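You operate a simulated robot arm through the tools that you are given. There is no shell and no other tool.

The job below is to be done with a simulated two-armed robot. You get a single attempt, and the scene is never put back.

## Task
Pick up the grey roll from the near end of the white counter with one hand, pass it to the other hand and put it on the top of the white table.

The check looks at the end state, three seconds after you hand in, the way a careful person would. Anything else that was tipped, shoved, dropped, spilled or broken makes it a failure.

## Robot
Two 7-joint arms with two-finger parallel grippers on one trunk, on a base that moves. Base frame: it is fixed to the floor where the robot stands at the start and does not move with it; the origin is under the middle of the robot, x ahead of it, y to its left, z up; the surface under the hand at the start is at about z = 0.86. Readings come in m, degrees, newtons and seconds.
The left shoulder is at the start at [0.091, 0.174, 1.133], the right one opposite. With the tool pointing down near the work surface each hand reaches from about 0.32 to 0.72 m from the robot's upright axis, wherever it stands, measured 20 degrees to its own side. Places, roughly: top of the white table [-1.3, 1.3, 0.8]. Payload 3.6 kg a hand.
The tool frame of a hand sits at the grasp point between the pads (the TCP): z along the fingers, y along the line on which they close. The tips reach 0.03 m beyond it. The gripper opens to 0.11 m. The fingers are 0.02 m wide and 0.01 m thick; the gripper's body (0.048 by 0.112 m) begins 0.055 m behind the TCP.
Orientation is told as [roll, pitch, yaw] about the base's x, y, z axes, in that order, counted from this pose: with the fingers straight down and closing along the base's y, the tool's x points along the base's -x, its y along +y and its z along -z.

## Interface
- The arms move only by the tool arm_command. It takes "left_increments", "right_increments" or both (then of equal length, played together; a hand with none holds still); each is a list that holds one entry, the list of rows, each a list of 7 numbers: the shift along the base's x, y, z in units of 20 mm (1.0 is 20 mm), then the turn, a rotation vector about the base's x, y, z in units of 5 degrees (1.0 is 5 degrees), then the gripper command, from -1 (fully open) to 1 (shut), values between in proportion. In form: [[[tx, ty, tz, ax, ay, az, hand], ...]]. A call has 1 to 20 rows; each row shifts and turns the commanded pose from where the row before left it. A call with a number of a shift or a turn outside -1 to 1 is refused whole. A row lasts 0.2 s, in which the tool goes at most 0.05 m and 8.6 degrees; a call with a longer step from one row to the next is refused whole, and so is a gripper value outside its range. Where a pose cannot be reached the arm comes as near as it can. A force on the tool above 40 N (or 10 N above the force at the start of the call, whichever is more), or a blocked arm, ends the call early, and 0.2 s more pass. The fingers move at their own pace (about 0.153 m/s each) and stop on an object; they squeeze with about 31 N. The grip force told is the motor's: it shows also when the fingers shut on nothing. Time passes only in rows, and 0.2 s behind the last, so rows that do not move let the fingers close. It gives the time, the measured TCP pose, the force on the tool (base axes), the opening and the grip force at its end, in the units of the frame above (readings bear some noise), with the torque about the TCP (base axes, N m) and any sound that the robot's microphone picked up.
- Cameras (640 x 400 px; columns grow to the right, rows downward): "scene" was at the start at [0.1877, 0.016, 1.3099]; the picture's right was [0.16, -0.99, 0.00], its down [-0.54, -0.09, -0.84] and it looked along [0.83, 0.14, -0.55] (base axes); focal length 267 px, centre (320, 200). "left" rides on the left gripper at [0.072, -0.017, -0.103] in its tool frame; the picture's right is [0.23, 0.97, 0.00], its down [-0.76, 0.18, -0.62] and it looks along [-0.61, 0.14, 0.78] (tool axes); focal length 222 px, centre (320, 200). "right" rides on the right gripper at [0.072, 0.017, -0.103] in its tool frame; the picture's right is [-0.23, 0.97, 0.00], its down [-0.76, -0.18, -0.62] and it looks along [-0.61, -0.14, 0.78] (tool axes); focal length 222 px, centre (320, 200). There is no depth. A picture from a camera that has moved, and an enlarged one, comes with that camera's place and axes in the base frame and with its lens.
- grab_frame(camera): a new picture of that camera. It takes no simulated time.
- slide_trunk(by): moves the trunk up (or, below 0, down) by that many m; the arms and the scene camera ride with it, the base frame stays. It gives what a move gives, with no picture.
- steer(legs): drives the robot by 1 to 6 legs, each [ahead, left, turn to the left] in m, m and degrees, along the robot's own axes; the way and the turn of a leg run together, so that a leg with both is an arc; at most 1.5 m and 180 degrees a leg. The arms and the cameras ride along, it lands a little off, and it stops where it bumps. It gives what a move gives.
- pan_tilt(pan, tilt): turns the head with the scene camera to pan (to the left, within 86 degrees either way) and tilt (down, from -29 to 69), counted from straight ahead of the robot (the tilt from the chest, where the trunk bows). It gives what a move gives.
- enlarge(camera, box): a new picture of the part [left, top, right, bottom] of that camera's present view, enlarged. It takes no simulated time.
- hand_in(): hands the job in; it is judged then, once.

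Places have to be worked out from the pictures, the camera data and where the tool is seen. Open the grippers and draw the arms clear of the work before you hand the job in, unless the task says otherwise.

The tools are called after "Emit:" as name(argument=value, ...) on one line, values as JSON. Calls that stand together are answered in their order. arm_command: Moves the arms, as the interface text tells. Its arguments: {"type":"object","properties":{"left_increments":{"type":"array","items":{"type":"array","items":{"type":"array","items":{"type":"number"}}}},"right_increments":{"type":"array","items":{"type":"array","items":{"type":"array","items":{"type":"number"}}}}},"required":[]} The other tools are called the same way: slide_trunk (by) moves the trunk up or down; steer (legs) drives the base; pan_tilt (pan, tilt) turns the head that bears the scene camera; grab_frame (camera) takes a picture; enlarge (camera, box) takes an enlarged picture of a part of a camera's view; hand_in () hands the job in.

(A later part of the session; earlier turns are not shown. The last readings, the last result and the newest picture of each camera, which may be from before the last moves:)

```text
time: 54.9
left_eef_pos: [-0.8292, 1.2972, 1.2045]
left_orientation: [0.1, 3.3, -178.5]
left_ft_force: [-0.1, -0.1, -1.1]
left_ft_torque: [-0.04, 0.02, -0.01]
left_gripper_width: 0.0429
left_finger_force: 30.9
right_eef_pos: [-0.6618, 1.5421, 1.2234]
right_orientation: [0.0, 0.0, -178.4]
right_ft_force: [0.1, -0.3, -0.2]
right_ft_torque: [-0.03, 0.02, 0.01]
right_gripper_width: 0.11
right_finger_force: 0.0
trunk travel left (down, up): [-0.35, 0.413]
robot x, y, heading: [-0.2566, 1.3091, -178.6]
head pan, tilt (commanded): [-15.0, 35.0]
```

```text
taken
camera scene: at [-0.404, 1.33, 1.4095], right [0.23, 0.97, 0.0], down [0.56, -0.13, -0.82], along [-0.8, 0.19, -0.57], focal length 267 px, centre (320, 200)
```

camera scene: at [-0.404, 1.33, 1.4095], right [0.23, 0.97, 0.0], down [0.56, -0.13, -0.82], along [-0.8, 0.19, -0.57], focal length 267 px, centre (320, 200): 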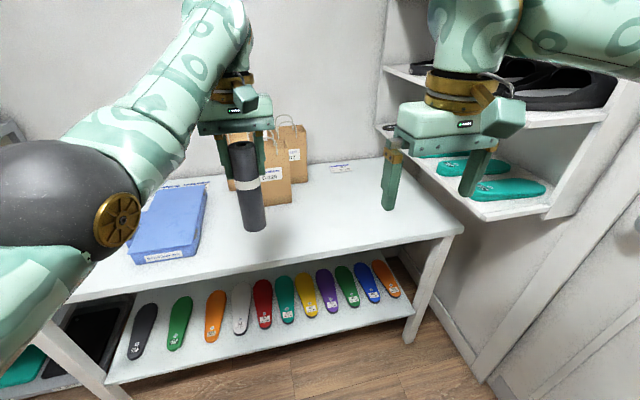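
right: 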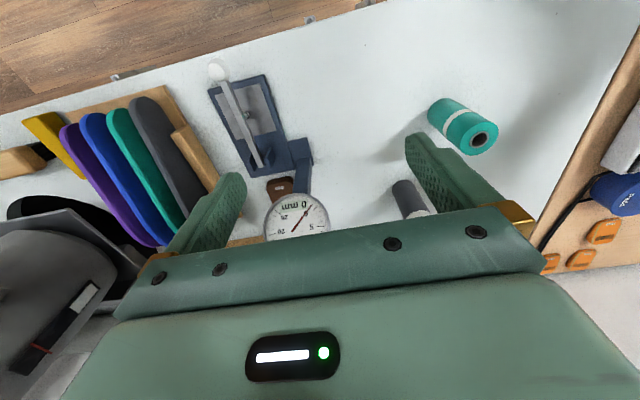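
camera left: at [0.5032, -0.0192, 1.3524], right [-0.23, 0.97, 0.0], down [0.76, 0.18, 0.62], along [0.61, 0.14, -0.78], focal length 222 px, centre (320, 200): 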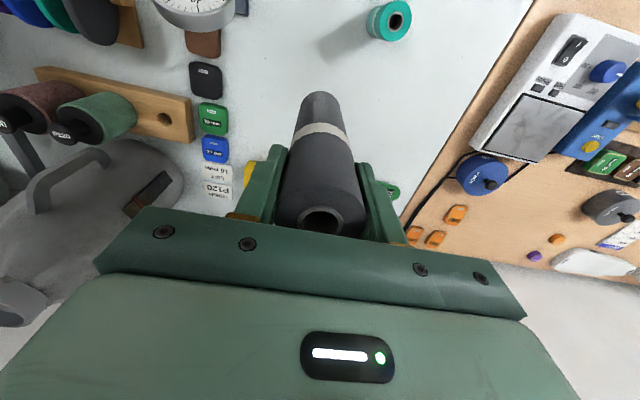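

The readings suggest the wrist, not only the elbow, is at a limit (the tool tips forward whenever it is pressed). I move the hand toward its own side (robot-left = -y), where the arm started comfortably, and let the tool keep its small tilt.

Emit:
arm_command(left_increments=[[[0, -0.8, 0, 0, 0, 0, 1], [0, -0.8, 0, 0, 0, 0, 1], [0, -0.8, 0, 0, 0, 0, 1], [0, -0.8, 0, 0, 0, 0, 1], [0, -0.8, 0, 0, 0, 0, 1], [0, -0.8, 0, 0, 0, 0, 1], [0, 0, 0, 0, 0, 0, 1]]])

```text
time: 56.5
left_eef_pos: [-0.829, 1.2017, 1.2028]
left_orientation: [0.1, 3.3, -178.3]
left_ft_force: [0.2, -0.6, -0.3]
left_ft_torque: [0.0, 0.02, 0.0]
left_gripper_width: 0.0428
left_finger_force: 30.8
left hand out of reach, approached as far as the arm can: row 1
right_eef_pos: [-0.6629, 1.5432, 1.2223]
right_orientation: [0.0, 0.0, -178.4]
right_ft_force: [0.1, -1.0, -0.4]
right_ft_torque: [-0.04, -0.01, 0.05]
right_gripper_width: 0.1101
right_finger_force: 0.0
trunk travel left (down, up): [-0.35, 0.413]
robot x, y, heading: [-0.2546, 1.3086, -178.4]
head pan, tilt (commanded): [-15.0, 35.0]
```

The hand moved left as asked. Now I try drawing it back toward the robot (+x).

Emit:
arm_command(left_increments=[[[0.6, -0.3, 0, 0, 0, 0, 1], [0.6, -0.3, 0, 0, 0, 0, 1], [0.6, -0.3, 0, 0, 0, 0, 1], [0.6, -0.3, 0, 0, 0, 0, 1], [0.6, -0.3, 0, 0, 0, 0, 1], [0.6, -0.3, 0, 0, 0, 0, 1], [0, 0, 0, 0, 0, 0, 1]]])

Emit:
grab_frame(camera="scene")

```text
time: 58.0
left_eef_pos: [-0.7574, 1.1657, 1.2024]
left_orientation: [0.1, 3.4, -178.4]
left_ft_force: [-0.2, 0.1, -0.4]
left_ft_torque: [0.04, 0.0, 0.0]
left_gripper_width: 0.0427
left_finger_force: 31.3
right_eef_pos: [-0.6638, 1.5433, 1.2232]
right_orientation: [-0.1, 0.1, -178.4]
right_ft_force: [-0.6, -0.1, 0.3]
right_ft_torque: [0.0, -0.01, 0.01]
right_gripper_width: 0.1099
right_finger_force: 0.0
trunk travel left (down, up): [-0.35, 0.413]
robot x, y, heading: [-0.2586, 1.3054, -178.4]
head pan, tilt (commanded): [-15.0, 35.0]
```

```text
taken
camera scene: at [-0.405, 1.3302, 1.4092], right [0.23, 0.97, 0.0], down [0.56, -0.13, -0.82], along [-0.8, 0.19, -0.57], focal length 267 px, centre (320, 200)
```

scene: 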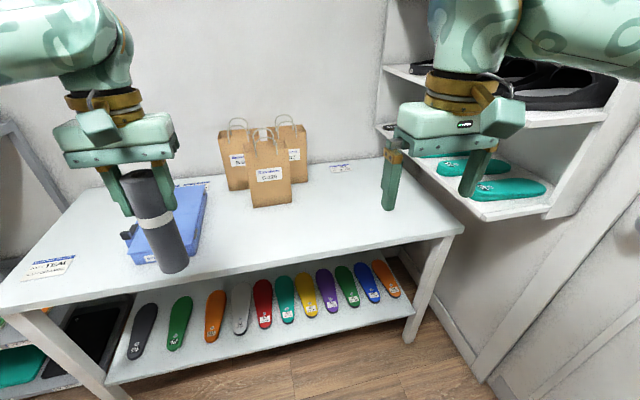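

The left arm is flexed and free again at (-0.757, 1.166, 1.202). Next I straighten its tilt, and yaw the left hand by -90° and the right hand by +90° so the right hand can later reach the roll's lower part from the right.

Emit:
arm_command(left_increments=[[[0, 0, 0, 0, -0.34, 0, 1], [0, 0, 0, 0, -0.34, 0, 1], [0, 0, 0, 0, 0, -1, 1], [0, 0, 0, 0, 0, -1, 1], [0, 0, 0, 0, 0, -1, 1], [0, 0, 0, 0, 0, -1, 1], [0, 0, 0, 0, 0, -1, 1], [0, 0, 0, 0, 0, -1, 1], [0, 0, 0, 0, 0, -1, 1], [0, 0, 0, 0, 0, -1, 1], [0, 0, 0, 0, 0, -1, 1], [0, 0, 0, 0, 0, 0, 1]]], right_increments=[[[0, 0, 0, 0, 0, 0, -1], [0, 0, 0, 0, 0, 0, -1], [0, 0, 0, 0, 0, 1, -1], [0, 0, 0, 0, 0, 1, -1], [0, 0, 0, 0, 0, 1, -1], [0, 0, 0, 0, 0, 1, -1], [0, 0, 0, 0, 0, 1, -1], [0, 0, 0, 0, 0, 1, -1], [0, 0, 0, 0, 0, 1, -1], [0, 0, 0, 0, 0, 1, -1], [0, 0, 0, 0, 0, 1, -1], [0, 0, 0, 0, 0, 0, -1]]])

Emit:
grab_frame(camera="scene")

```text
time: 60.6
left_eef_pos: [-0.7577, 1.1654, 1.2017]
left_orientation: [0.2, 6.6, 136.6]
left_ft_force: [0.8, -0.3, 0.6]
left_ft_torque: [0.02, 0.0, -0.01]
left_gripper_width: 0.0427
left_finger_force: 31.2
right_eef_pos: [-0.58, 1.5185, 1.0995]
right_orientation: [-0.7, -0.8, -135.5]
right_ft_force: [-0.8, 0.4, 0.1]
right_ft_torque: [0.04, -0.04, 0.0]
right_gripper_width: 0.1104
right_finger_force: 0.0
right hand out of reach, approached as far as the arm can: row 5, 6, 7, 8, 9, 10, 11
trunk travel left (down, up): [-0.35, 0.413]
robot x, y, heading: [-0.2563, 1.3116, -178.5]
head pan, tilt (commanded): [-15.0, 35.0]
```

```text
taken
camera scene: at [-0.4039, 1.3293, 1.4094], right [0.23, 0.97, 0.0], down [0.56, -0.13, -0.82], along [-0.8, 0.19, -0.57], focal length 267 px, centre (320, 200)
```

scene: 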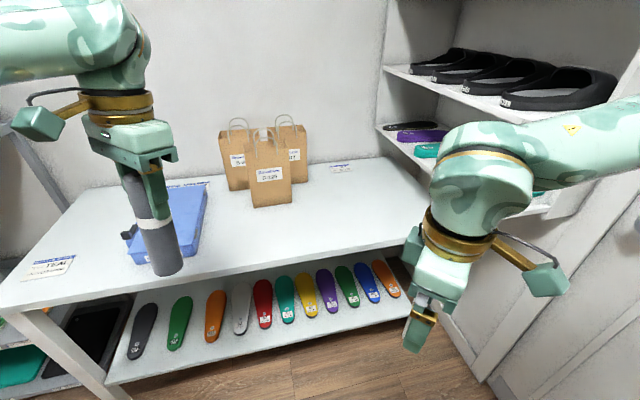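

The right hand drifted down while yawing because it met a limit, and my left tilt correction had the wrong sign (now 6.6°). The left turns freely, so I fix its tilt with the right axis and continue yawing it, leaving the right hand still.

Emit:
arm_command(left_increments=[[[0, 0, 0, 0.45, 0.48, 0, 1], [0, 0, 0, 0.46, 0.48, 0, 1], [0, 0, 0, 0, 0, -1, 1], [0, 0, 0, 0, 0, -1, 1], [0, 0, 0, 0, 0, -1, 1], [0, 0, 0, 0, 0, -1, 1], [0, 0, 0, 0, 0, -1, 1], [0, 0, 0, 0, 0, -1, 1], [0, 0, 0, 0, 0, 0, 1]]])

Emit:
grab_frame(camera="scene")

```text
time: 62.6
left_eef_pos: [-0.7577, 1.166, 1.2019]
left_orientation: [0.1, 0.1, 106.6]
left_ft_force: [0.5, 0.1, -0.8]
left_ft_torque: [0.0, -0.01, -0.01]
left_gripper_width: 0.043
left_finger_force: 31.5
right_eef_pos: [-0.5806, 1.5198, 1.0982]
right_orientation: [-0.7, -0.8, -135.5]
right_ft_force: [0.2, 0.5, -0.6]
right_ft_torque: [0.01, -0.01, 0.0]
right_gripper_width: 0.1104
right_finger_force: 0.0
trunk travel left (down, up): [-0.35, 0.413]
robot x, y, heading: [-0.255, 1.3094, -178.5]
head pan, tilt (commanded): [-15.0, 35.0]
```

```text
taken
camera scene: at [-0.4045, 1.3299, 1.4092], right [0.23, 0.97, 0.0], down [0.56, -0.13, -0.82], along [-0.8, 0.19, -0.57], focal length 267 px, centre (320, 200)
```

scene: 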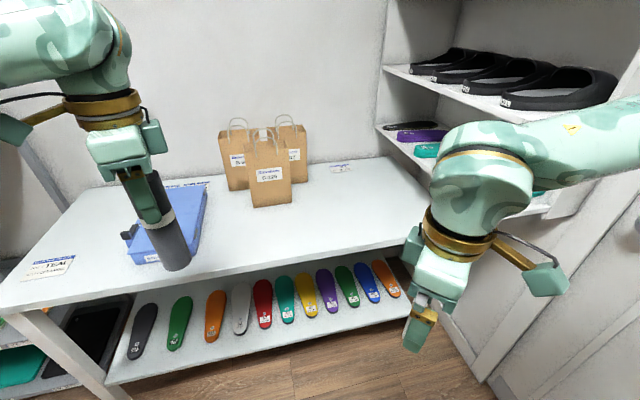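

The left hand is vertical again at yaw -75° relative to the robot, with its camera bracket out of the way. Now I move the right hand forward while tilting its tool 45° up toward forward-left, watching for drift.

Emit:
arm_command(right_increments=[[[-0.5, 0, 0, -0.73, 0.69, 0, -1], [-0.5, 0, 0, -0.73, 0.69, 0, -1], [-0.5, 0, 0, -0.73, 0.69, 0, -1], [-0.5, 0, 0, -0.73, 0.69, 0, -1], [-0.5, 0, 0, -0.73, 0.69, 0, -1], [0, 0, 0, 0, 0, 0, -1]]])

Emit:
grab_frame(camera="scene")

```text
time: 64.0
left_eef_pos: [-0.7578, 1.1655, 1.2018]
left_orientation: [0.1, 0.2, 106.6]
left_ft_force: [-0.1, -0.1, -0.3]
left_ft_torque: [-0.02, 0.02, -0.03]
left_gripper_width: 0.0428
left_finger_force: 31.1
right_eef_pos: [-0.6286, 1.5167, 1.097]
right_orientation: [-0.1, -25.1, -133.4]
right_ft_force: [-0.3, 0.0, -0.2]
right_ft_torque: [0.02, 0.01, 0.01]
right_gripper_width: 0.1099
right_finger_force: 0.1
right hand out of reach, approached as far as the arm can: row 1
trunk travel left (down, up): [-0.35, 0.413]
robot x, y, heading: [-0.2569, 1.3081, -178.5]
head pan, tilt (commanded): [-15.0, 35.0]
```

```text
taken
camera scene: at [-0.4045, 1.3295, 1.4093], right [0.23, 0.97, 0.0], down [0.56, -0.13, -0.82], along [-0.8, 0.19, -0.57], focal length 267 px, centre (320, 200)
```

scene: 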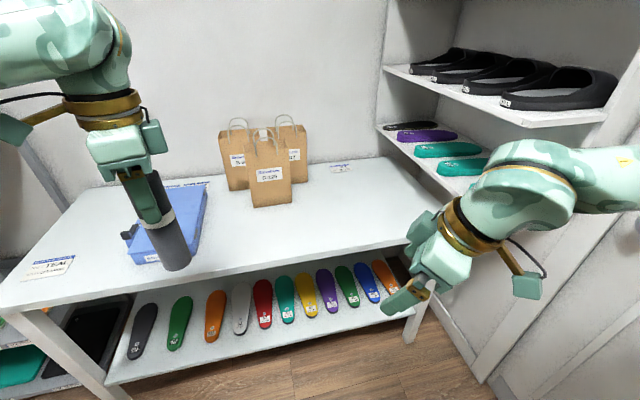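

Tilt is going well (25°, position held). I continue to 45° tilt and add a bit of yaw so it points more to the left.

Emit:
arm_command(right_increments=[[[-0.6, 0, 0, -0.73, 0.69, 0, -1], [-0.6, 0, 0, -0.73, 0.69, 0, -1], [-0.6, 0, 0, -0.73, 0.69, 0, -1], [-0.6, 0, 0, -0.73, 0.69, 0, -1], [0, 0, 0, 0, 0, 1, -1], [0, 0, 0, 0, 0, 1, -1], [0, 0, 0, 0, 0, 1, -1], [0, 0, 0, 0, 0, 0, -1]]], left_increments=[[[0, 0, 0, 0, 0, -1, 1], [0, 0, 0, 0, 0, -1, 1], [0, 0, 0, 0, 0, -1, 1], [0, 0, 0, 0, 0, -1, 1], [0, 0, 0, 0, 0, -1, 1], [0, 0, 0, 0, 0, -1, 1], [0, 0, 0, 0, 0, 0, 1], [0, 0, 0, 0, 0, 0, 1]]])

Emit:
grab_frame(camera="scene")

Emit:
grab_frame(camera="right")

```text
time: 65.8
left_eef_pos: [-0.7585, 1.1655, 1.2035]
left_orientation: [0.1, 0.1, 76.5]
left_ft_force: [0.1, 0.5, 0.0]
left_ft_torque: [-0.01, -0.01, 0.03]
left_gripper_width: 0.0424
left_finger_force: 30.9
right_eef_pos: [-0.6637, 1.4644, 1.0776]
right_orientation: [-0.2, -45.2, -118.6]
right_ft_force: [0.0, -0.3, 0.4]
right_ft_torque: [0.01, 0.05, -0.01]
right_gripper_width: 0.1099
right_finger_force: 0.1
right hand out of reach, approached as far as the arm can: row 5, 6, 7
trunk travel left (down, up): [-0.35, 0.413]
robot x, y, heading: [-0.2575, 1.3099, -178.3]
head pan, tilt (commanded): [-15.0, 35.0]
```

```text
taken
camera scene: at [-0.4043, 1.3304, 1.4093], right [0.23, 0.97, 0.0], down [0.56, -0.13, -0.82], along [-0.8, 0.19, -0.57], focal length 267 px, centre (320, 200)
```

scene: 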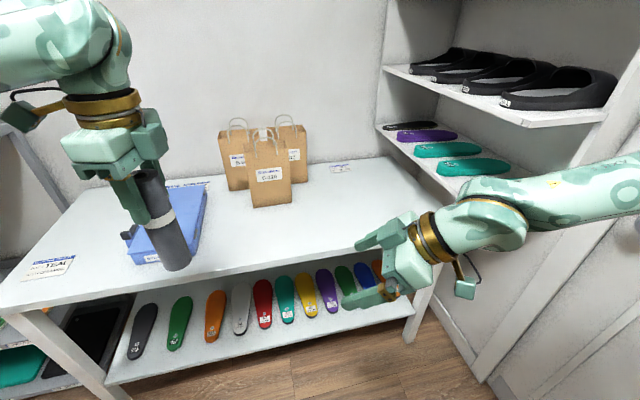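

```text
taken
camera right: at [-0.5903, 1.5644, 1.0984], right [0.78, -0.61, 0.16], down [-0.2, 0.0, 0.98], along [-0.59, -0.8, -0.12], focal length 222 px, centre (320, 200)
```

right: 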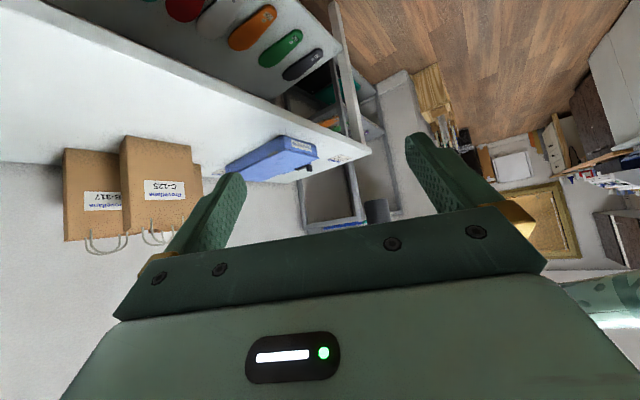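

Both hands are now nearly in the wanted orientation: left yaw about -105°, right pointing 60° left and 45° down. I bring the left hand with the roll toward the middle and add 15° more yaw, then check before moving the right.

Emit:
arm_command(left_increments=[[[0.3, 0.8, 0, 0, 0, -0.6, 1], [0.3, 0.8, 0, 0, 0, -0.6, 1], [0.3, 0.8, 0, 0, 0, -0.6, 1], [0.3, 0.8, 0, 0, 0, -0.6, 1], [0.3, 0.8, 0, 0, 0, -0.6, 1], [0, 0, 0, 0, 0, 0, 1]]])

Emit:
grab_frame(camera="right")

```text
time: 67.2
left_eef_pos: [-0.7273, 1.2484, 1.203]
left_orientation: [0.1, 0.0, 61.6]
left_ft_force: [0.3, 0.0, -0.5]
left_ft_torque: [0.0, 0.03, 0.02]
left_gripper_width: 0.0426
left_finger_force: 30.9
right_eef_pos: [-0.6648, 1.4635, 1.077]
right_orientation: [-0.1, -45.2, -118.6]
right_ft_force: [0.7, -0.5, -0.4]
right_ft_torque: [-0.01, 0.02, 0.01]
right_gripper_width: 0.1102
right_finger_force: 0.1
trunk travel left (down, up): [-0.35, 0.413]
robot x, y, heading: [-0.2598, 1.309, -178.4]
head pan, tilt (commanded): [-15.0, 35.0]
```

```text
taken
camera right: at [-0.5905, 1.5638, 1.0985], right [0.78, -0.61, 0.16], down [-0.2, 0.0, 0.98], along [-0.59, -0.8, -0.12], focal length 222 px, centre (320, 200)
```

right: 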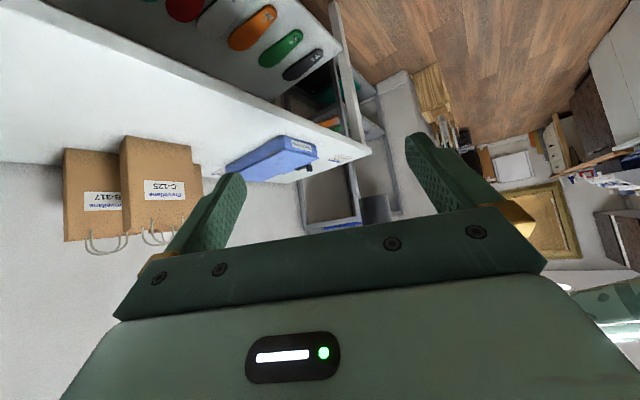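

The left hand reached (-0.727, 1.248, 1.203), and the roll's bottom appears in the right view where I predicted (z ≈ 1.066). I bring the right hand to a stand-off about 0.10 m from the roll, at the height of its lower part.

Emit:
arm_command(right_increments=[[[0, 0, 0.5, 0, 0, 0, -1], [-0.1, -0.6, 0.35, 0, 0, 0, -1], [-0.1, -0.8, 0.25, 0, 0, 0, -1], [-0.1, -0.8, 0.25, 0, 0, 0, -1], [-0.1, -0.8, 0.2, 0, 0, 0, -1], [-0.1, -0.8, 0, 0, 0, 0, -1], [-0.1, -0.8, 0, 0, 0, 0, -1], [-0.1, -0.8, 0, 0, 0, 0, -1], [0, -0.8, 0, 0, 0, 0, -1], [0, 0, 0, 0, 0, 0, -1]]])

Emit:
grab_frame(camera="right")

Emit:
grab_frame(camera="scene")

```text
time: 69.5
left_eef_pos: [-0.7274, 1.2466, 1.2042]
left_orientation: [0.2, 0.1, 61.6]
left_ft_force: [-0.1, 0.0, -0.4]
left_ft_torque: [0.0, -0.02, 0.0]
left_gripper_width: 0.0426
left_finger_force: 30.6
right_eef_pos: [-0.6791, 1.3365, 1.1064]
right_orientation: [0.1, -45.2, -118.5]
right_ft_force: [0.7, 0.0, -0.5]
right_ft_torque: [-0.03, 0.01, 0.0]
right_gripper_width: 0.11
right_finger_force: 0.1
right hand out of reach, approached as far as the arm can: row 1
trunk travel left (down, up): [-0.35, 0.413]
robot x, y, heading: [-0.259, 1.3122, -178.5]
head pan, tilt (commanded): [-15.0, 35.0]
```

```text
taken
camera right: at [-0.6052, 1.4381, 1.129], right [0.78, -0.6, 0.16], down [-0.2, 0.0, 0.98], along [-0.59, -0.8, -0.12], focal length 222 px, centre (320, 200)
```

right: 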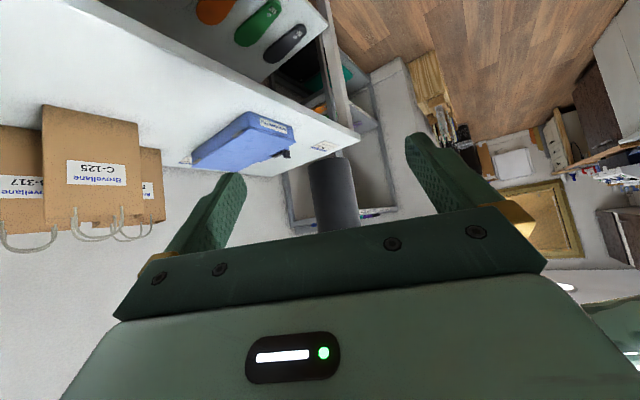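

```text
taken
camera scene: at [-0.4044, 1.3303, 1.4093], right [0.23, 0.97, 0.0], down [0.56, -0.13, -0.82], along [-0.8, 0.19, -0.57], focal length 267 px, centre (320, 200)
```

scene: 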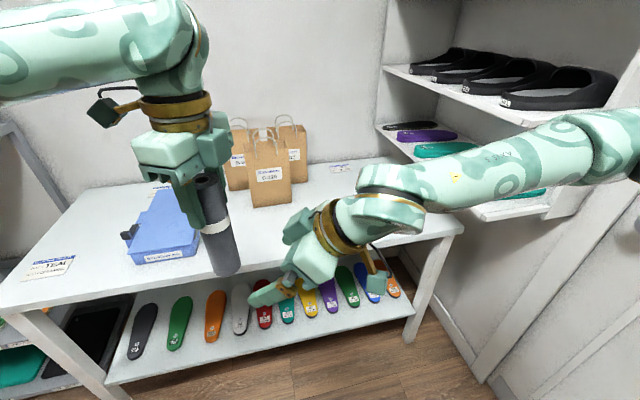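

The right hand's stand-off is right on line: roll centred between the fingers, bottom at z ≈ 1.0655. To keep the palm's edge off the roll, I raise 10 mm and advance only 0.091 m along the pointing direction, in small steps.

Emit:
arm_command(right_increments=[[[0, 0, 0.5, 0, 0, 0, -1], [-0.434, -0.8, 0, 0, 0, 0, -1], [-0.434, -0.8, 0, 0, 0, 0, -1], [-0.434, -0.8, 0, 0, 0, 0, -1], [0, 0, 0, 0, 0, 0, -1]]])

Emit:
grab_frame(camera="right")

Emit:
enlarge(camera="scene", box=[120, 80, 440, 330])

```text
time: 70.7
left_eef_pos: [-0.728, 1.2473, 1.2031]
left_orientation: [0.1, 0.0, 61.6]
left_ft_force: [0.4, 0.0, -0.3]
left_ft_torque: [0.01, -0.02, 0.01]
left_gripper_width: 0.043
left_finger_force: 31.2
right_eef_pos: [-0.7039, 1.289, 1.1176]
right_orientation: [0.1, -45.1, -118.4]
right_ft_force: [0.4, -0.1, -0.6]
right_ft_torque: [-0.01, 0.02, -0.02]
right_gripper_width: 0.1099
right_finger_force: 0.1
trunk travel left (down, up): [-0.35, 0.413]
robot x, y, heading: [-0.257, 1.3094, -178.8]
head pan, tilt (commanded): [-15.0, 35.0]
```

```text
taken
camera right: at [-0.6306, 1.3894, 1.1382], right [0.78, -0.6, 0.16], down [-0.2, 0.0, 0.98], along [-0.59, -0.8, -0.12], focal length 222 px, centre (320, 200)
```

right: 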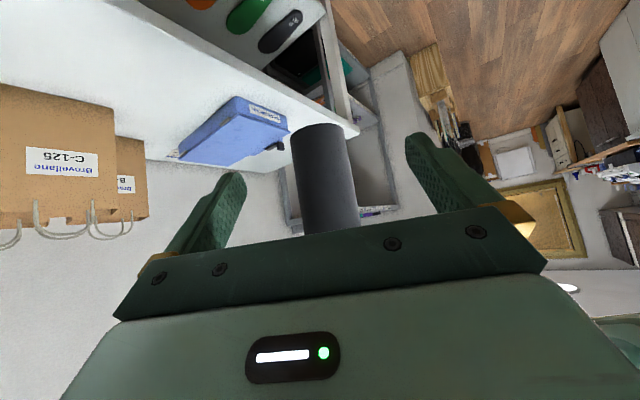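

```text
1.60 times, centred on (280, 205) of scene
camera zoom: at [-0.4044, 1.3303, 1.4093], right [0.23, 0.97, 0.0], down [0.56, -0.13, -0.82], along [-0.8, 0.19, -0.57], focal length 428 px, centre (384, 192)
```

zoom: 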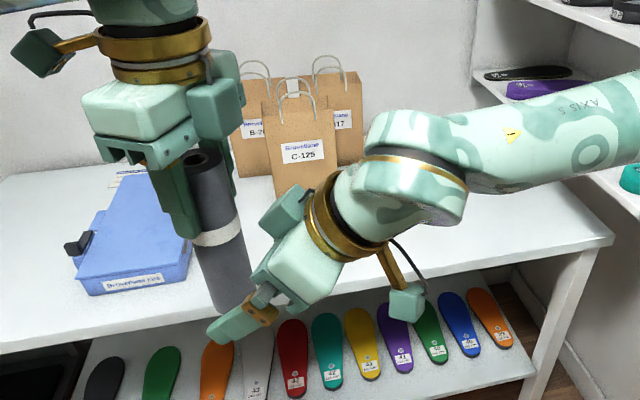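

The picture shows an extra box on the upper (tool -x) side of each gripper that could meet the roll as the tilted right hand advances. I look closer before moving on.

Emit:
enlarge(camera="scene", box=[150, 120, 310, 270])

Emit:
grab_frame(camera="left")

```text
2.67 times, centred on (230, 195) of scene
camera zoom: at [-0.4044, 1.3303, 1.4093], right [0.23, 0.97, 0.0], down [0.56, -0.13, -0.82], along [-0.8, 0.19, -0.57], focal length 713 px, centre (560, 213)
```

zoom: 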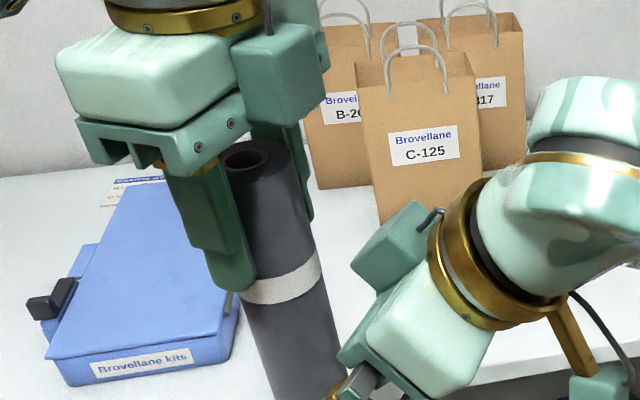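

```text
taken
camera left: at [-0.7484, 1.1753, 1.3051], right [-0.96, 0.26, 0.0], down [0.21, 0.75, 0.62], along [0.16, 0.6, -0.78], focal length 222 px, centre (320, 200)
```

left: 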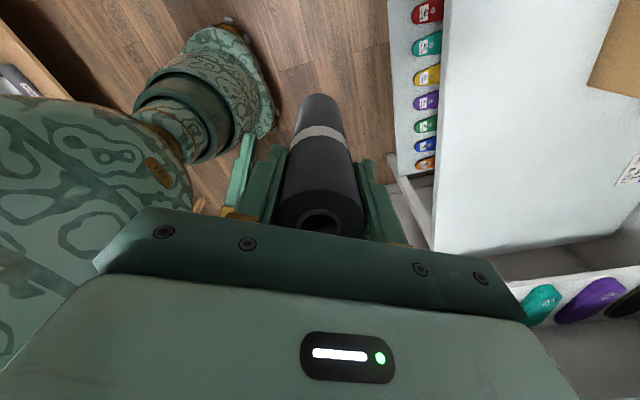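

The extra box reaches about 50 mm to the upper side, starting roughly 67 mm behind the TCP, so at 45° it would nearly touch the roll. I flatten the right tool to 30° below horizontal (15° more tilt) where it clears by over 1 cm.

Emit:
arm_command(right_increments=[[[0, 0, 0, -0.879, 0.477, 0, -1], [0, 0, 0, -0.879, 0.477, 0, -1], [0, 0, 0.15, -0.879, 0.477, 0, -1], [0, 0, 0, 0, 0, 0, -1]]])

Emit:
enlarge(camera="scene", box=[150, 120, 390, 290])

Emit:
grab_frame(camera="right")

```text
time: 71.7
left_eef_pos: [-0.7281, 1.2463, 1.2032]
left_orientation: [0.1, 0.1, 61.6]
left_ft_force: [-0.2, 0.7, -0.5]
left_ft_torque: [-0.02, -0.02, 0.03]
left_gripper_width: 0.0424
left_finger_force: 31.2
right_eef_pos: [-0.7044, 1.2885, 1.1211]
right_orientation: [0.1, -60.2, -118.5]
right_ft_force: [0.6, -0.4, 0.1]
right_ft_torque: [-0.03, 0.0, 0.0]
right_gripper_width: 0.1099
right_finger_force: 0.0
trunk travel left (down, up): [-0.35, 0.413]
robot x, y, heading: [-0.256, 1.3103, -178.4]
head pan, tilt (commanded): [-15.0, 35.0]
```

```text
2.35 times, centred on (270, 205) of scene
camera zoom: at [-0.4046, 1.3296, 1.4093], right [0.23, 0.97, 0.0], down [0.56, -0.13, -0.82], along [-0.8, 0.19, -0.57], focal length 629 px, centre (438, 188)
```

zoom: 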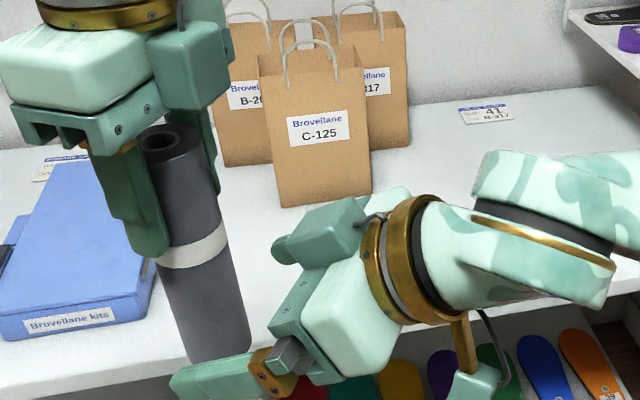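

```text
taken
camera right: at [-0.6298, 1.3905, 1.1086], right [0.8, -0.56, 0.2], down [-0.08, 0.23, 0.97], along [-0.59, -0.8, 0.14], focal length 222 px, centre (320, 200)
```

right: 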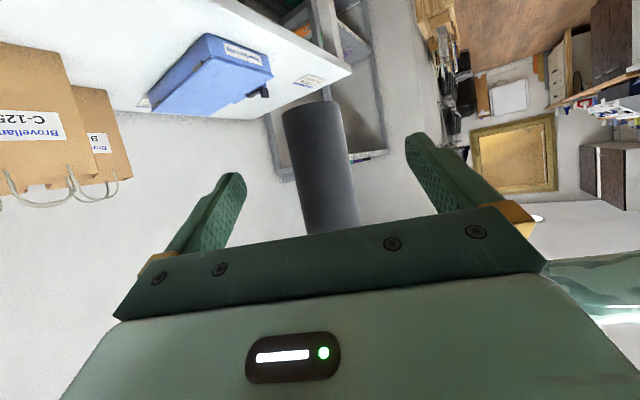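

The right tool is now 30° below horizontal with room to spare. I advance halfway (22 mm) and check the gap.

Emit:
arm_command(right_increments=[[[-0.263, -0.483, 0, 0, 0, 0, -1], [-0.263, -0.483, 0, 0, 0, 0, -1], [0, 0, 0, 0, 0, 0, -1]]])

Emit:
enlarge(camera="scene", box=[150, 120, 390, 290])

Emit:
grab_frame(camera="right")

```text
time: 72.5
left_eef_pos: [-0.7279, 1.2468, 1.2031]
left_orientation: [0.0, 0.1, 61.7]
left_ft_force: [0.4, 0.0, -0.1]
left_ft_torque: [0.0, 0.01, 0.01]
left_gripper_width: 0.0426
left_finger_force: 30.9
right_eef_pos: [-0.716, 1.2696, 1.1195]
right_orientation: [0.1, -60.1, -118.5]
right_ft_force: [-0.2, 0.3, 0.1]
right_ft_torque: [0.0, 0.0, 0.01]
right_gripper_width: 0.1101
right_finger_force: 0.1
trunk travel left (down, up): [-0.35, 0.413]
robot x, y, heading: [-0.2555, 1.3081, -178.3]
head pan, tilt (commanded): [-15.0, 35.0]
```

```text
2.35 times, centred on (270, 205) of scene
camera zoom: at [-0.4045, 1.33, 1.4093], right [0.23, 0.97, 0.0], down [0.56, -0.13, -0.82], along [-0.8, 0.19, -0.57], focal length 629 px, centre (438, 188)
```

zoom: 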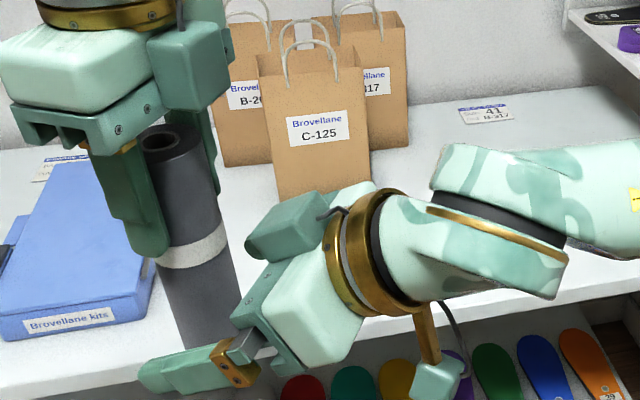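

```text
taken
camera right: at [-0.641, 1.372, 1.1081], right [0.8, -0.56, 0.2], down [-0.08, 0.23, 0.97], along [-0.59, -0.8, 0.14], focal length 222 px, centre (320, 200)
```

right: 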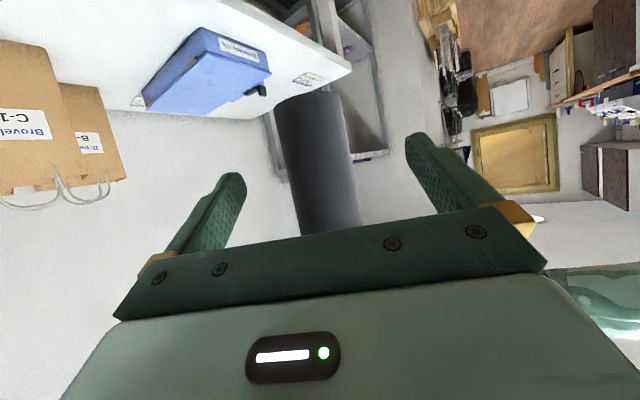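

Measured clearances agree with the estimate (box edge should end about 17 mm from the roll). I advance the remaining 21 mm and check once more.

Emit:
arm_command(right_increments=[[[-0.248, -0.457, 0, 0, 0, 0, -1], [-0.248, -0.457, 0, 0, 0, 0, -1], [0, 0, 0, 0, 0, 0, -1]]])

Emit:
enlarge(camera="scene", box=[150, 120, 390, 290])

Emit:
grab_frame(camera="right")

Emit:
grab_frame(camera="left")

```text
time: 73.2
left_eef_pos: [-0.7271, 1.2476, 1.2025]
left_orientation: [0.1, 0.0, 61.7]
left_ft_force: [-0.1, 1.0, -0.7]
left_ft_torque: [-0.01, -0.02, 0.02]
left_gripper_width: 0.0426
left_finger_force: 30.9
right_eef_pos: [-0.7255, 1.2512, 1.121]
right_orientation: [0.1, -60.1, -118.5]
right_ft_force: [0.1, 0.2, -0.1]
right_ft_torque: [0.02, -0.03, 0.02]
right_gripper_width: 0.1099
right_finger_force: 0.0
trunk travel left (down, up): [-0.35, 0.413]
robot x, y, heading: [-0.2564, 1.3126, -178.2]
head pan, tilt (commanded): [-15.0, 35.0]
```

```text
2.35 times, centred on (270, 205) of scene
camera zoom: at [-0.4046, 1.33, 1.4092], right [0.23, 0.97, 0.0], down [0.56, -0.13, -0.82], along [-0.8, 0.19, -0.57], focal length 629 px, centre (438, 188)
```

zoom: 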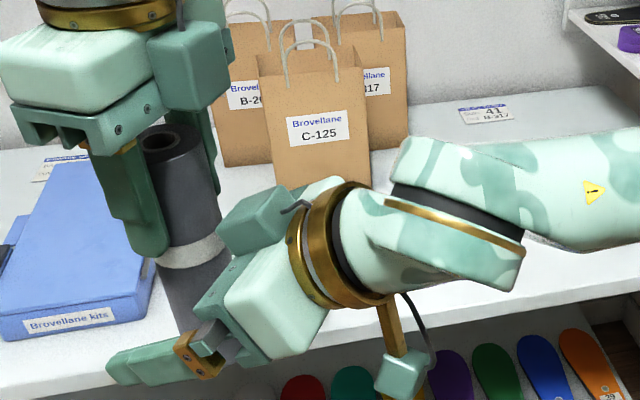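

```text
taken
camera right: at [-0.6504, 1.3534, 1.1089], right [0.8, -0.56, 0.2], down [-0.08, 0.23, 0.97], along [-0.59, -0.8, 0.14], focal length 222 px, centre (320, 200)
```

right: 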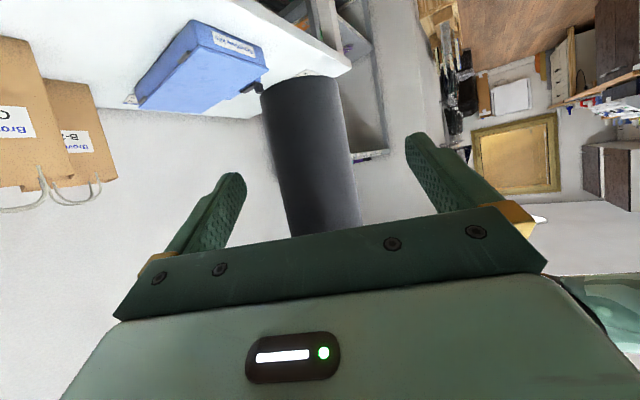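

```text
taken
camera left: at [-0.7486, 1.1751, 1.3049], right [-0.96, 0.26, 0.0], down [0.21, 0.75, 0.62], along [0.16, 0.6, -0.78], focal length 222 px, centre (320, 200)
```

left: 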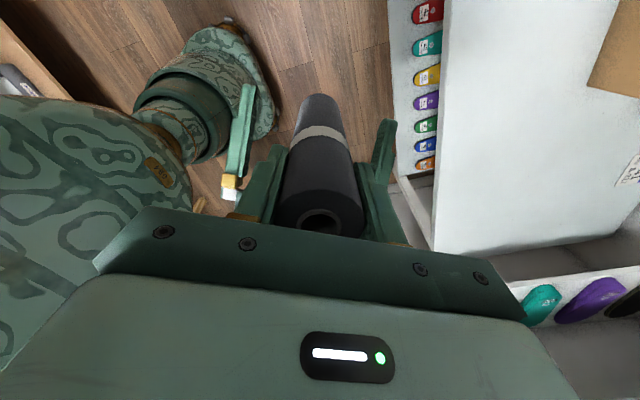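

The left view shows the right fingers straddling the roll's lower part roughly evenly. I close the right hand gradually while the left keeps holding.

Emit:
arm_command(right_increments=[[[0, 0, 0, 0, 0, 0, -0.5], [0, 0, 0, 0, 0, 0, -0.1], [0, 0, 0, 0, 0, 0, 0.1], [0, 0, 0, 0, 0, 0, 0.2], [0, 0, 0, 0, 0, 0, 1], [0, 0, 0, 0, 0, 0, 1], [0, 0, 0, 0, 0, 0, 1]]])

Emit:
grab_frame(camera="right")

Emit:
grab_frame(camera="left")

```text
time: 74.8
left_eef_pos: [-0.7281, 1.2466, 1.2031]
left_orientation: [0.1, 0.1, 61.6]
left_ft_force: [9.2, -4.2, 2.1]
left_ft_torque: [-0.34, -0.84, 0.03]
left_gripper_width: 0.0424
left_finger_force: 31.0
right_eef_pos: [-0.7258, 1.2518, 1.1199]
right_orientation: [0.2, -60.1, -118.5]
right_ft_force: [-9.1, 5.1, -1.3]
right_ft_torque: [-0.04, -0.02, -0.12]
right_gripper_width: 0.0424
right_finger_force: 30.7
trunk travel left (down, up): [-0.35, 0.413]
robot x, y, heading: [-0.2606, 1.3092, -178.4]
head pan, tilt (commanded): [-15.0, 35.0]
```

```text
taken
camera right: at [-0.6509, 1.3536, 1.1088], right [0.8, -0.56, 0.2], down [-0.08, 0.23, 0.97], along [-0.59, -0.79, 0.14], focal length 222 px, centre (320, 200)
```

right: 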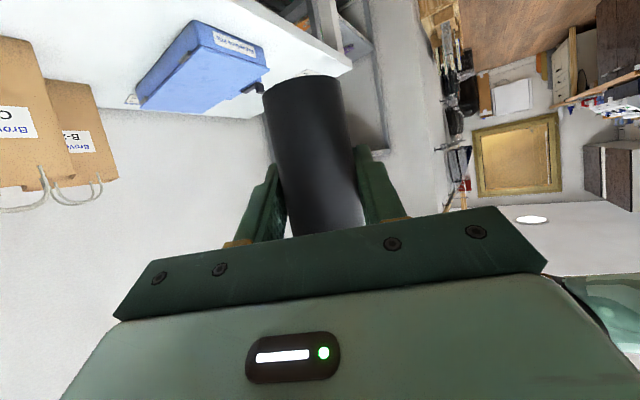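

```text
taken
camera left: at [-0.7485, 1.1749, 1.3048], right [-0.96, 0.26, 0.0], down [0.21, 0.75, 0.62], along [0.16, 0.6, -0.78], focal length 222 px, centre (320, 200)
```

left: 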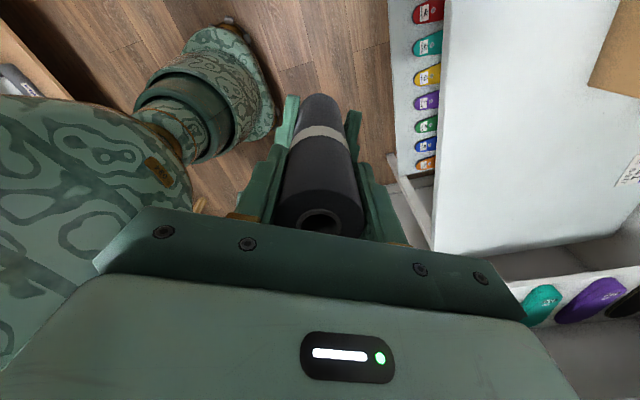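

Both hands hold the roll, with about 10 N squeezing sideways from a slight misalignment. I nudge the right hand 1.5 mm with the force to relax it before releasing.

Emit:
arm_command(right_increments=[[[-0.065, 0.037, 0, 0, 0, 0, 1], [0, 0, 0, 0, 0, 0, 1], [0, 0, 0, 0, 0, 0, 1]]])

```text
time: 75.7
left_eef_pos: [-0.7279, 1.2467, 1.2034]
left_orientation: [0.1, 0.0, 61.6]
left_ft_force: [3.3, -1.5, 0.1]
left_ft_torque: [-0.1, -0.59, 0.05]
left_gripper_width: 0.0426
left_finger_force: 31.3
right_eef_pos: [-0.7253, 1.2512, 1.12]
right_orientation: [0.0, -60.2, -118.4]
right_ft_force: [-4.6, 1.4, 0.4]
right_ft_torque: [-0.01, 0.25, -0.1]
right_gripper_width: 0.0425
right_finger_force: 31.1
trunk travel left (down, up): [-0.35, 0.413]
robot x, y, heading: [-0.2568, 1.3089, -178.7]
head pan, tilt (commanded): [-15.0, 35.0]
```

Side force is down to about 4 N. I nudge a little more and then open the left hand, leaving the right holding.

Emit:
arm_command(right_increments=[[[-0.03, 0.015, 0, 0, 0, 0, 1], [0, 0, 0, 0, 0, 0, 1], [0, 0, 0, 0, 0, 0, 1], [0, 0, 0, 0, 0, 0, 1], [0, 0, 0, 0, 0, 0, 1], [0, 0, 0, 0, 0, 0, 1]]], left_increments=[[[0, 0, 0, 0, 0, 0, 1], [0, 0, 0, 0, 0, 0, 0.1], [0, 0, 0, 0, 0, 0, -0.4], [0, 0, 0, 0, 0, 0, -1], [0, 0, 0, 0, 0, 0, -1], [0, 0, 0, 0, 0, 0, -1]]])

Emit:
grab_frame(camera="left")

Emit:
enlarge(camera="scene", box=[150, 120, 390, 290])

```text
time: 77.0
left_eef_pos: [-0.7288, 1.2467, 1.2043]
left_orientation: [0.0, 0.1, 61.6]
left_ft_force: [0.0, -0.3, 0.4]
left_ft_torque: [0.02, 0.05, -0.01]
left_gripper_width: 0.1104
left_finger_force: 0.0
right_eef_pos: [-0.7261, 1.2513, 1.1198]
right_orientation: [0.1, -60.1, -118.5]
right_ft_force: [0.7, -1.0, 0.6]
right_ft_torque: [0.0, 0.0, 0.0]
right_gripper_width: 0.0423
right_finger_force: 31.5
trunk travel left (down, up): [-0.35, 0.413]
robot x, y, heading: [-0.2533, 1.3102, -178.3]
head pan, tilt (commanded): [-15.0, 35.0]
```

```text
taken
camera left: at [-0.7487, 1.1749, 1.3049], right [-0.96, 0.26, 0.0], down [0.21, 0.75, 0.62], along [0.16, 0.6, -0.78], focal length 222 px, centre (320, 200)
```

left: 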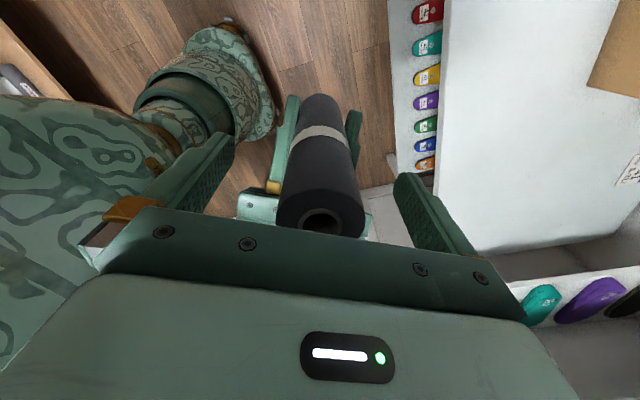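

```text
2.35 times, centred on (270, 205) of scene
camera zoom: at [-0.4047, 1.3298, 1.4092], right [0.23, 0.97, 0.0], down [0.56, -0.13, -0.82], along [-0.8, 0.19, -0.57], focal length 629 px, centre (438, 188)
```

zoom: 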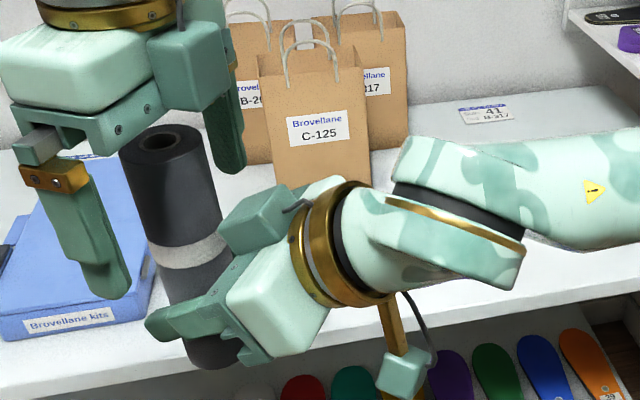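

The right hand alone holds the roll upright. I raise the left hand carefully in small steps, checking for drift.

Emit:
arm_command(left_increments=[[[0, 0, 0.5, 0, 0, 0, -1], [0, 0, 0.5, 0, 0, 0, -1], [0, 0, 0.5, 0, 0, 0, -1], [0, 0, 0, 0, 0, 0, -1]]])

```text
time: 78.0
left_eef_pos: [-0.728, 1.246, 1.2325]
left_orientation: [0.0, 0.0, 61.8]
left_ft_force: [0.0, -0.7, 0.2]
left_ft_torque: [0.02, -0.01, 0.0]
left_gripper_width: 0.1103
left_finger_force: 0.1
right_eef_pos: [-0.7261, 1.2525, 1.1196]
right_orientation: [0.1, -60.1, -118.5]
right_ft_force: [0.6, 0.8, -0.3]
right_ft_torque: [-0.02, 0.01, -0.01]
right_gripper_width: 0.0423
right_finger_force: 31.4
trunk travel left (down, up): [-0.35, 0.413]
robot x, y, heading: [-0.2544, 1.312, -178.3]
head pan, tilt (commanded): [-15.0, 35.0]
```

The left hand rose 30 mm cleanly. I continue up another 50 mm so its tips clear the roll's top, then check.

Emit:
arm_command(left_increments=[[[0, 0, 0.5, 0, 0, 0, -1], [0, 0, 0.5, 0, 0, 0, -1], [0, 0, 0.5, 0, 0, 0, -1], [0, 0, 0.5, 0, 0, 0, -1], [0, 0, 0.5, 0, 0, 0, -1], [0, 0, 0, 0, 0, 0, -1]]])

Emit:
grab_frame(camera="scene")

```text
time: 79.5
left_eef_pos: [-0.7311, 1.2436, 1.2834]
left_orientation: [0.5, 0.1, 61.7]
left_ft_force: [-0.5, 0.3, -0.5]
left_ft_torque: [-0.03, 0.01, -0.02]
left_gripper_width: 0.1101
left_finger_force: 0.0
left hand out of reach, approached as far as the arm can: row 5
right_eef_pos: [-0.7273, 1.2524, 1.1204]
right_orientation: [0.0, -60.1, -118.4]
right_ft_force: [-0.1, 0.1, 0.1]
right_ft_torque: [0.0, 0.02, 0.01]
right_gripper_width: 0.0425
right_finger_force: 31.0
trunk travel left (down, up): [-0.35, 0.413]
robot x, y, heading: [-0.2567, 1.3055, -178.4]
head pan, tilt (commanded): [-15.0, 35.0]
```

```text
taken
camera scene: at [-0.4044, 1.3299, 1.4093], right [0.23, 0.97, 0.0], down [0.56, -0.13, -0.82], along [-0.8, 0.19, -0.57], focal length 267 px, centre (320, 200)
```

scene: 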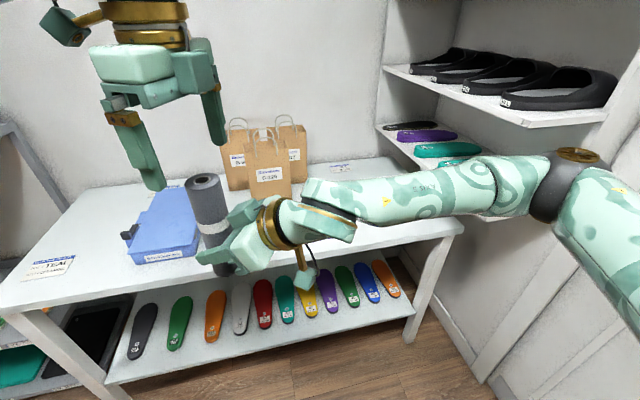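

The left hand is clear above the roll (tips about 26 mm above its top). I move it away to the left by 0.2 m.

Emit:
arm_command(left_increments=[[[0.1, -0.8, 0, 0, 0, 0, -1], [0.1, -0.8, 0, 0, 0, 0, -1], [0.1, -1, 0, 0, 0, 0, -1], [0.1, -1, 0, 0, 0, 0, -1], [0.1, -1, 0, 0, 0, 0, -1], [0.1, -1, 0, 0, 0, 0, -1], [0.1, -1, 0, 0, 0, 0, -1], [0.1, -1, 0, 0, 0, 0, -1], [0.1, -1, 0, 0, 0, 0, -1], [0.1, -1, 0, 0, 0, 0, -1], [0, 0, 0, 0, 0, 0, -1]]])

Emit:
grab_frame(camera="scene")

```text
time: 81.8
left_eef_pos: [-0.7503, 1.0893, 1.279]
left_orientation: [0.5, 0.2, 61.7]
left_ft_force: [0.4, 0.0, 0.0]
left_ft_torque: [0.03, -0.02, -0.03]
left_gripper_width: 0.1099
left_finger_force: 0.1
left hand out of reach, approached as far as the arm can: row 2, 3, 4, 5, 6, 9
right_eef_pos: [-0.7256, 1.2523, 1.1189]
right_orientation: [0.1, -60.1, -118.5]
right_ft_force: [-0.4, 0.0, -0.5]
right_ft_torque: [-0.01, -0.02, 0.01]
right_gripper_width: 0.0426
right_finger_force: 30.6
trunk travel left (down, up): [-0.35, 0.413]
robot x, y, heading: [-0.254, 1.308, -178.3]
head pan, tilt (commanded): [-15.0, 35.0]
```

```text
taken
camera scene: at [-0.405, 1.3304, 1.4092], right [0.23, 0.97, 0.0], down [0.56, -0.13, -0.82], along [-0.8, 0.19, -0.57], focal length 267 px, centre (320, 200)
```

scene: 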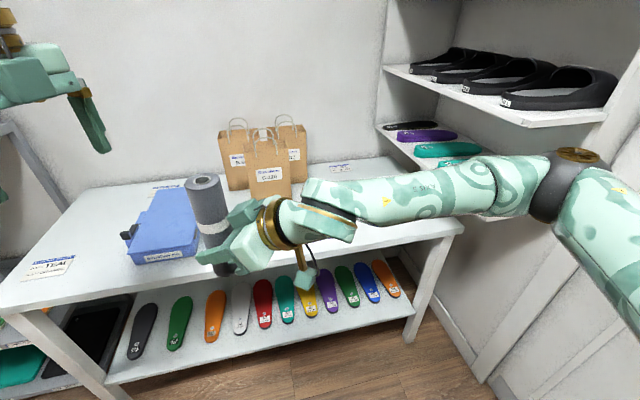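

The right hand holds the roll; the shelf front is at about y = 1.87, bags at x < -1.25 and the blue case at y < 1.10, so a clear spot for the roll is about (-1.09, 1.28). First I draw the left hand further back toward the robot.

Emit:
arm_command(left_increments=[[[0.6, -0.4, -0.3, 0, 0, 0.6, -1], [0.6, -0.4, -0.3, 0, 0, 0.6, -1], [0.6, -0.4, -0.3, 0, 0, 0.6, -1], [0.6, -0.4, -0.3, 0, 0, 0.6, -1], [0.6, -0.4, -0.3, 0, 0, 0.6, -1], [0.6, -0.4, 0, 0, 0, 0.6, -1], [0.6, -0.4, 0, 0, 0, 0.6, -1], [0.6, -0.4, 0, 0, 0, 0.6, -1], [0.6, -0.4, 0, 0, 0, 0.6, -1], [0.6, -0.4, 0, 0, 0, 0.6, -1], [0, 0, 0, 0, 0, 0, -1]]])

Emit:
pan_tilt(pan=15, tilt=35)

Emit:
grab_frame(camera="scene")

```text
time: 84.2
left_eef_pos: [-0.6294, 1.0099, 1.2488]
left_orientation: [0.1, 0.1, 91.8]
left_ft_force: [-1.1, 0.1, 0.4]
left_ft_torque: [0.01, 0.0, -0.03]
left_gripper_width: 0.11
left_finger_force: 0.1
right_eef_pos: [-0.7259, 1.2526, 1.1197]
right_orientation: [0.1, -60.1, -118.5]
right_ft_force: [0.1, -0.7, -0.2]
right_ft_torque: [0.0, 0.01, -0.01]
right_gripper_width: 0.0422
right_finger_force: 31.4
trunk travel left (down, up): [-0.35, 0.413]
robot x, y, heading: [-0.2554, 1.309, -178.4]
head pan, tilt (commanded): [-15.0, 35.0]
```

```text
time: 85.2
left_eef_pos: [-0.6287, 1.0092, 1.2498]
left_orientation: [0.1, 0.1, 91.5]
left_ft_force: [0.1, -0.1, -1.3]
left_ft_torque: [0.05, 0.05, -0.01]
left_gripper_width: 0.1099
left_finger_force: 0.2
right_eef_pos: [-0.7254, 1.2521, 1.1195]
right_orientation: [0.1, -60.2, -118.5]
right_ft_force: [0.1, 0.5, -0.2]
right_ft_torque: [-0.04, 0.04, 0.03]
right_gripper_width: 0.0423
right_finger_force: 30.8
trunk travel left (down, up): [-0.35, 0.413]
robot x, y, heading: [-0.2559, 1.3081, -178.4]
head pan, tilt (commanded): [15.0, 35.0]
```

```text
taken
camera scene: at [-0.4033, 1.2842, 1.4092], right [-0.28, 0.96, 0.0], down [0.55, 0.16, -0.82], along [-0.78, -0.23, -0.57], focal length 267 px, centre (320, 200)
```

scene: 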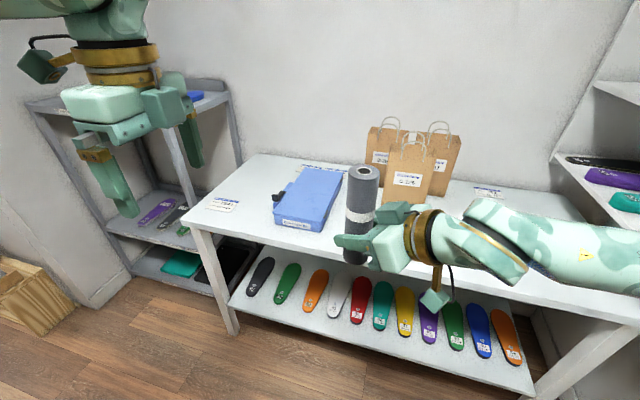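

The view confirms the spot in front of the bags and right of the blue case is free. I drive forward in two steps, starting with 0.2 m and a slight shift to the right.

Emit:
steer(legs=[[0.2, -0.043, 0]])

Emit:
grab_frame(camera="scene")

```text
time: 86.8
left_eef_pos: [-0.8373, 1.0484, 1.2504]
left_orientation: [0.3, 0.1, 91.7]
left_ft_force: [0.5, 0.3, 0.5]
left_ft_torque: [-0.02, -0.03, 0.0]
left_gripper_width: 0.1102
left_finger_force: 0.0
right_eef_pos: [-0.9332, 1.2897, 1.1192]
right_orientation: [0.2, -60.0, -118.6]
right_ft_force: [-0.7, 0.1, -0.4]
right_ft_torque: [-0.03, -0.02, 0.06]
right_gripper_width: 0.0422
right_finger_force: 30.7
trunk travel left (down, up): [-0.35, 0.413]
robot x, y, heading: [-0.4627, 1.3459, -178.2]
head pan, tilt (commanded): [15.0, 35.0]
```

```text
taken
camera scene: at [-0.6114, 1.3219, 1.4091], right [-0.29, 0.96, 0.0], down [0.55, 0.16, -0.82], along [-0.78, -0.23, -0.57], focal length 267 px, centre (320, 200)
```

scene: 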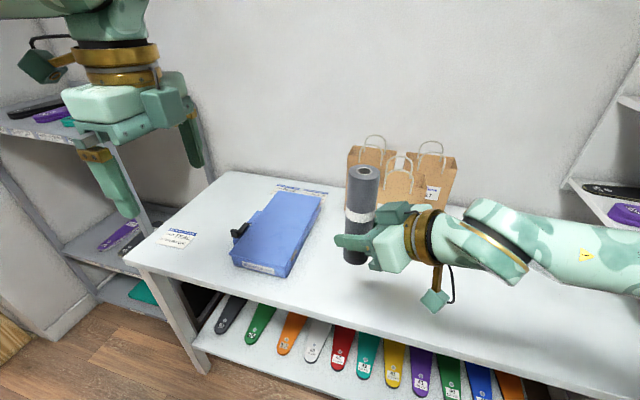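

The roll is now at about (-0.936, 1.285). I look right to check the elbow's distance to the wall shelf before the last 0.15 m.

Emit:
pan_tilt(pan=-45, tilt=35)

Emit:
grab_frame(camera="scene")

```text
time: 88.1
left_eef_pos: [-0.8363, 1.0475, 1.2504]
left_orientation: [0.2, 0.2, 91.7]
left_ft_force: [-0.9, -0.5, 0.1]
left_ft_torque: [-0.02, -0.01, -0.01]
left_gripper_width: 0.1102
left_finger_force: 0.2
right_eef_pos: [-0.9329, 1.2894, 1.1199]
right_orientation: [0.1, -60.1, -118.4]
right_ft_force: [0.6, 0.4, -0.5]
right_ft_torque: [0.03, 0.01, -0.01]
right_gripper_width: 0.0421
right_finger_force: 30.8
trunk travel left (down, up): [-0.35, 0.413]
robot x, y, heading: [-0.466, 1.3453, -178.6]
head pan, tilt (commanded): [-45.0, 35.0]
```

```text
taken
camera scene: at [-0.59, 1.4073, 1.4093], right [0.69, 0.73, 0.0], down [0.42, -0.39, -0.82], along [-0.6, 0.56, -0.57], focal length 267 px, centre (320, 200)
```

scene: 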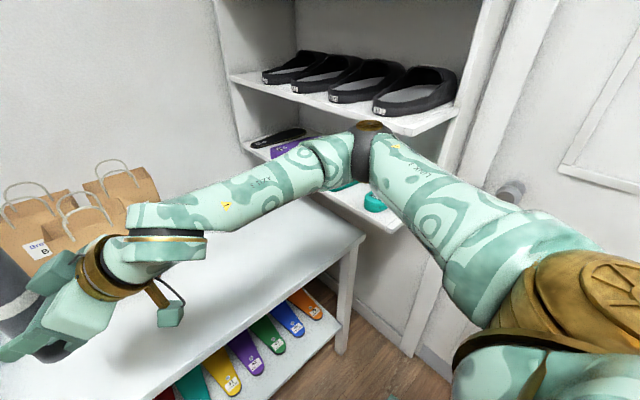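

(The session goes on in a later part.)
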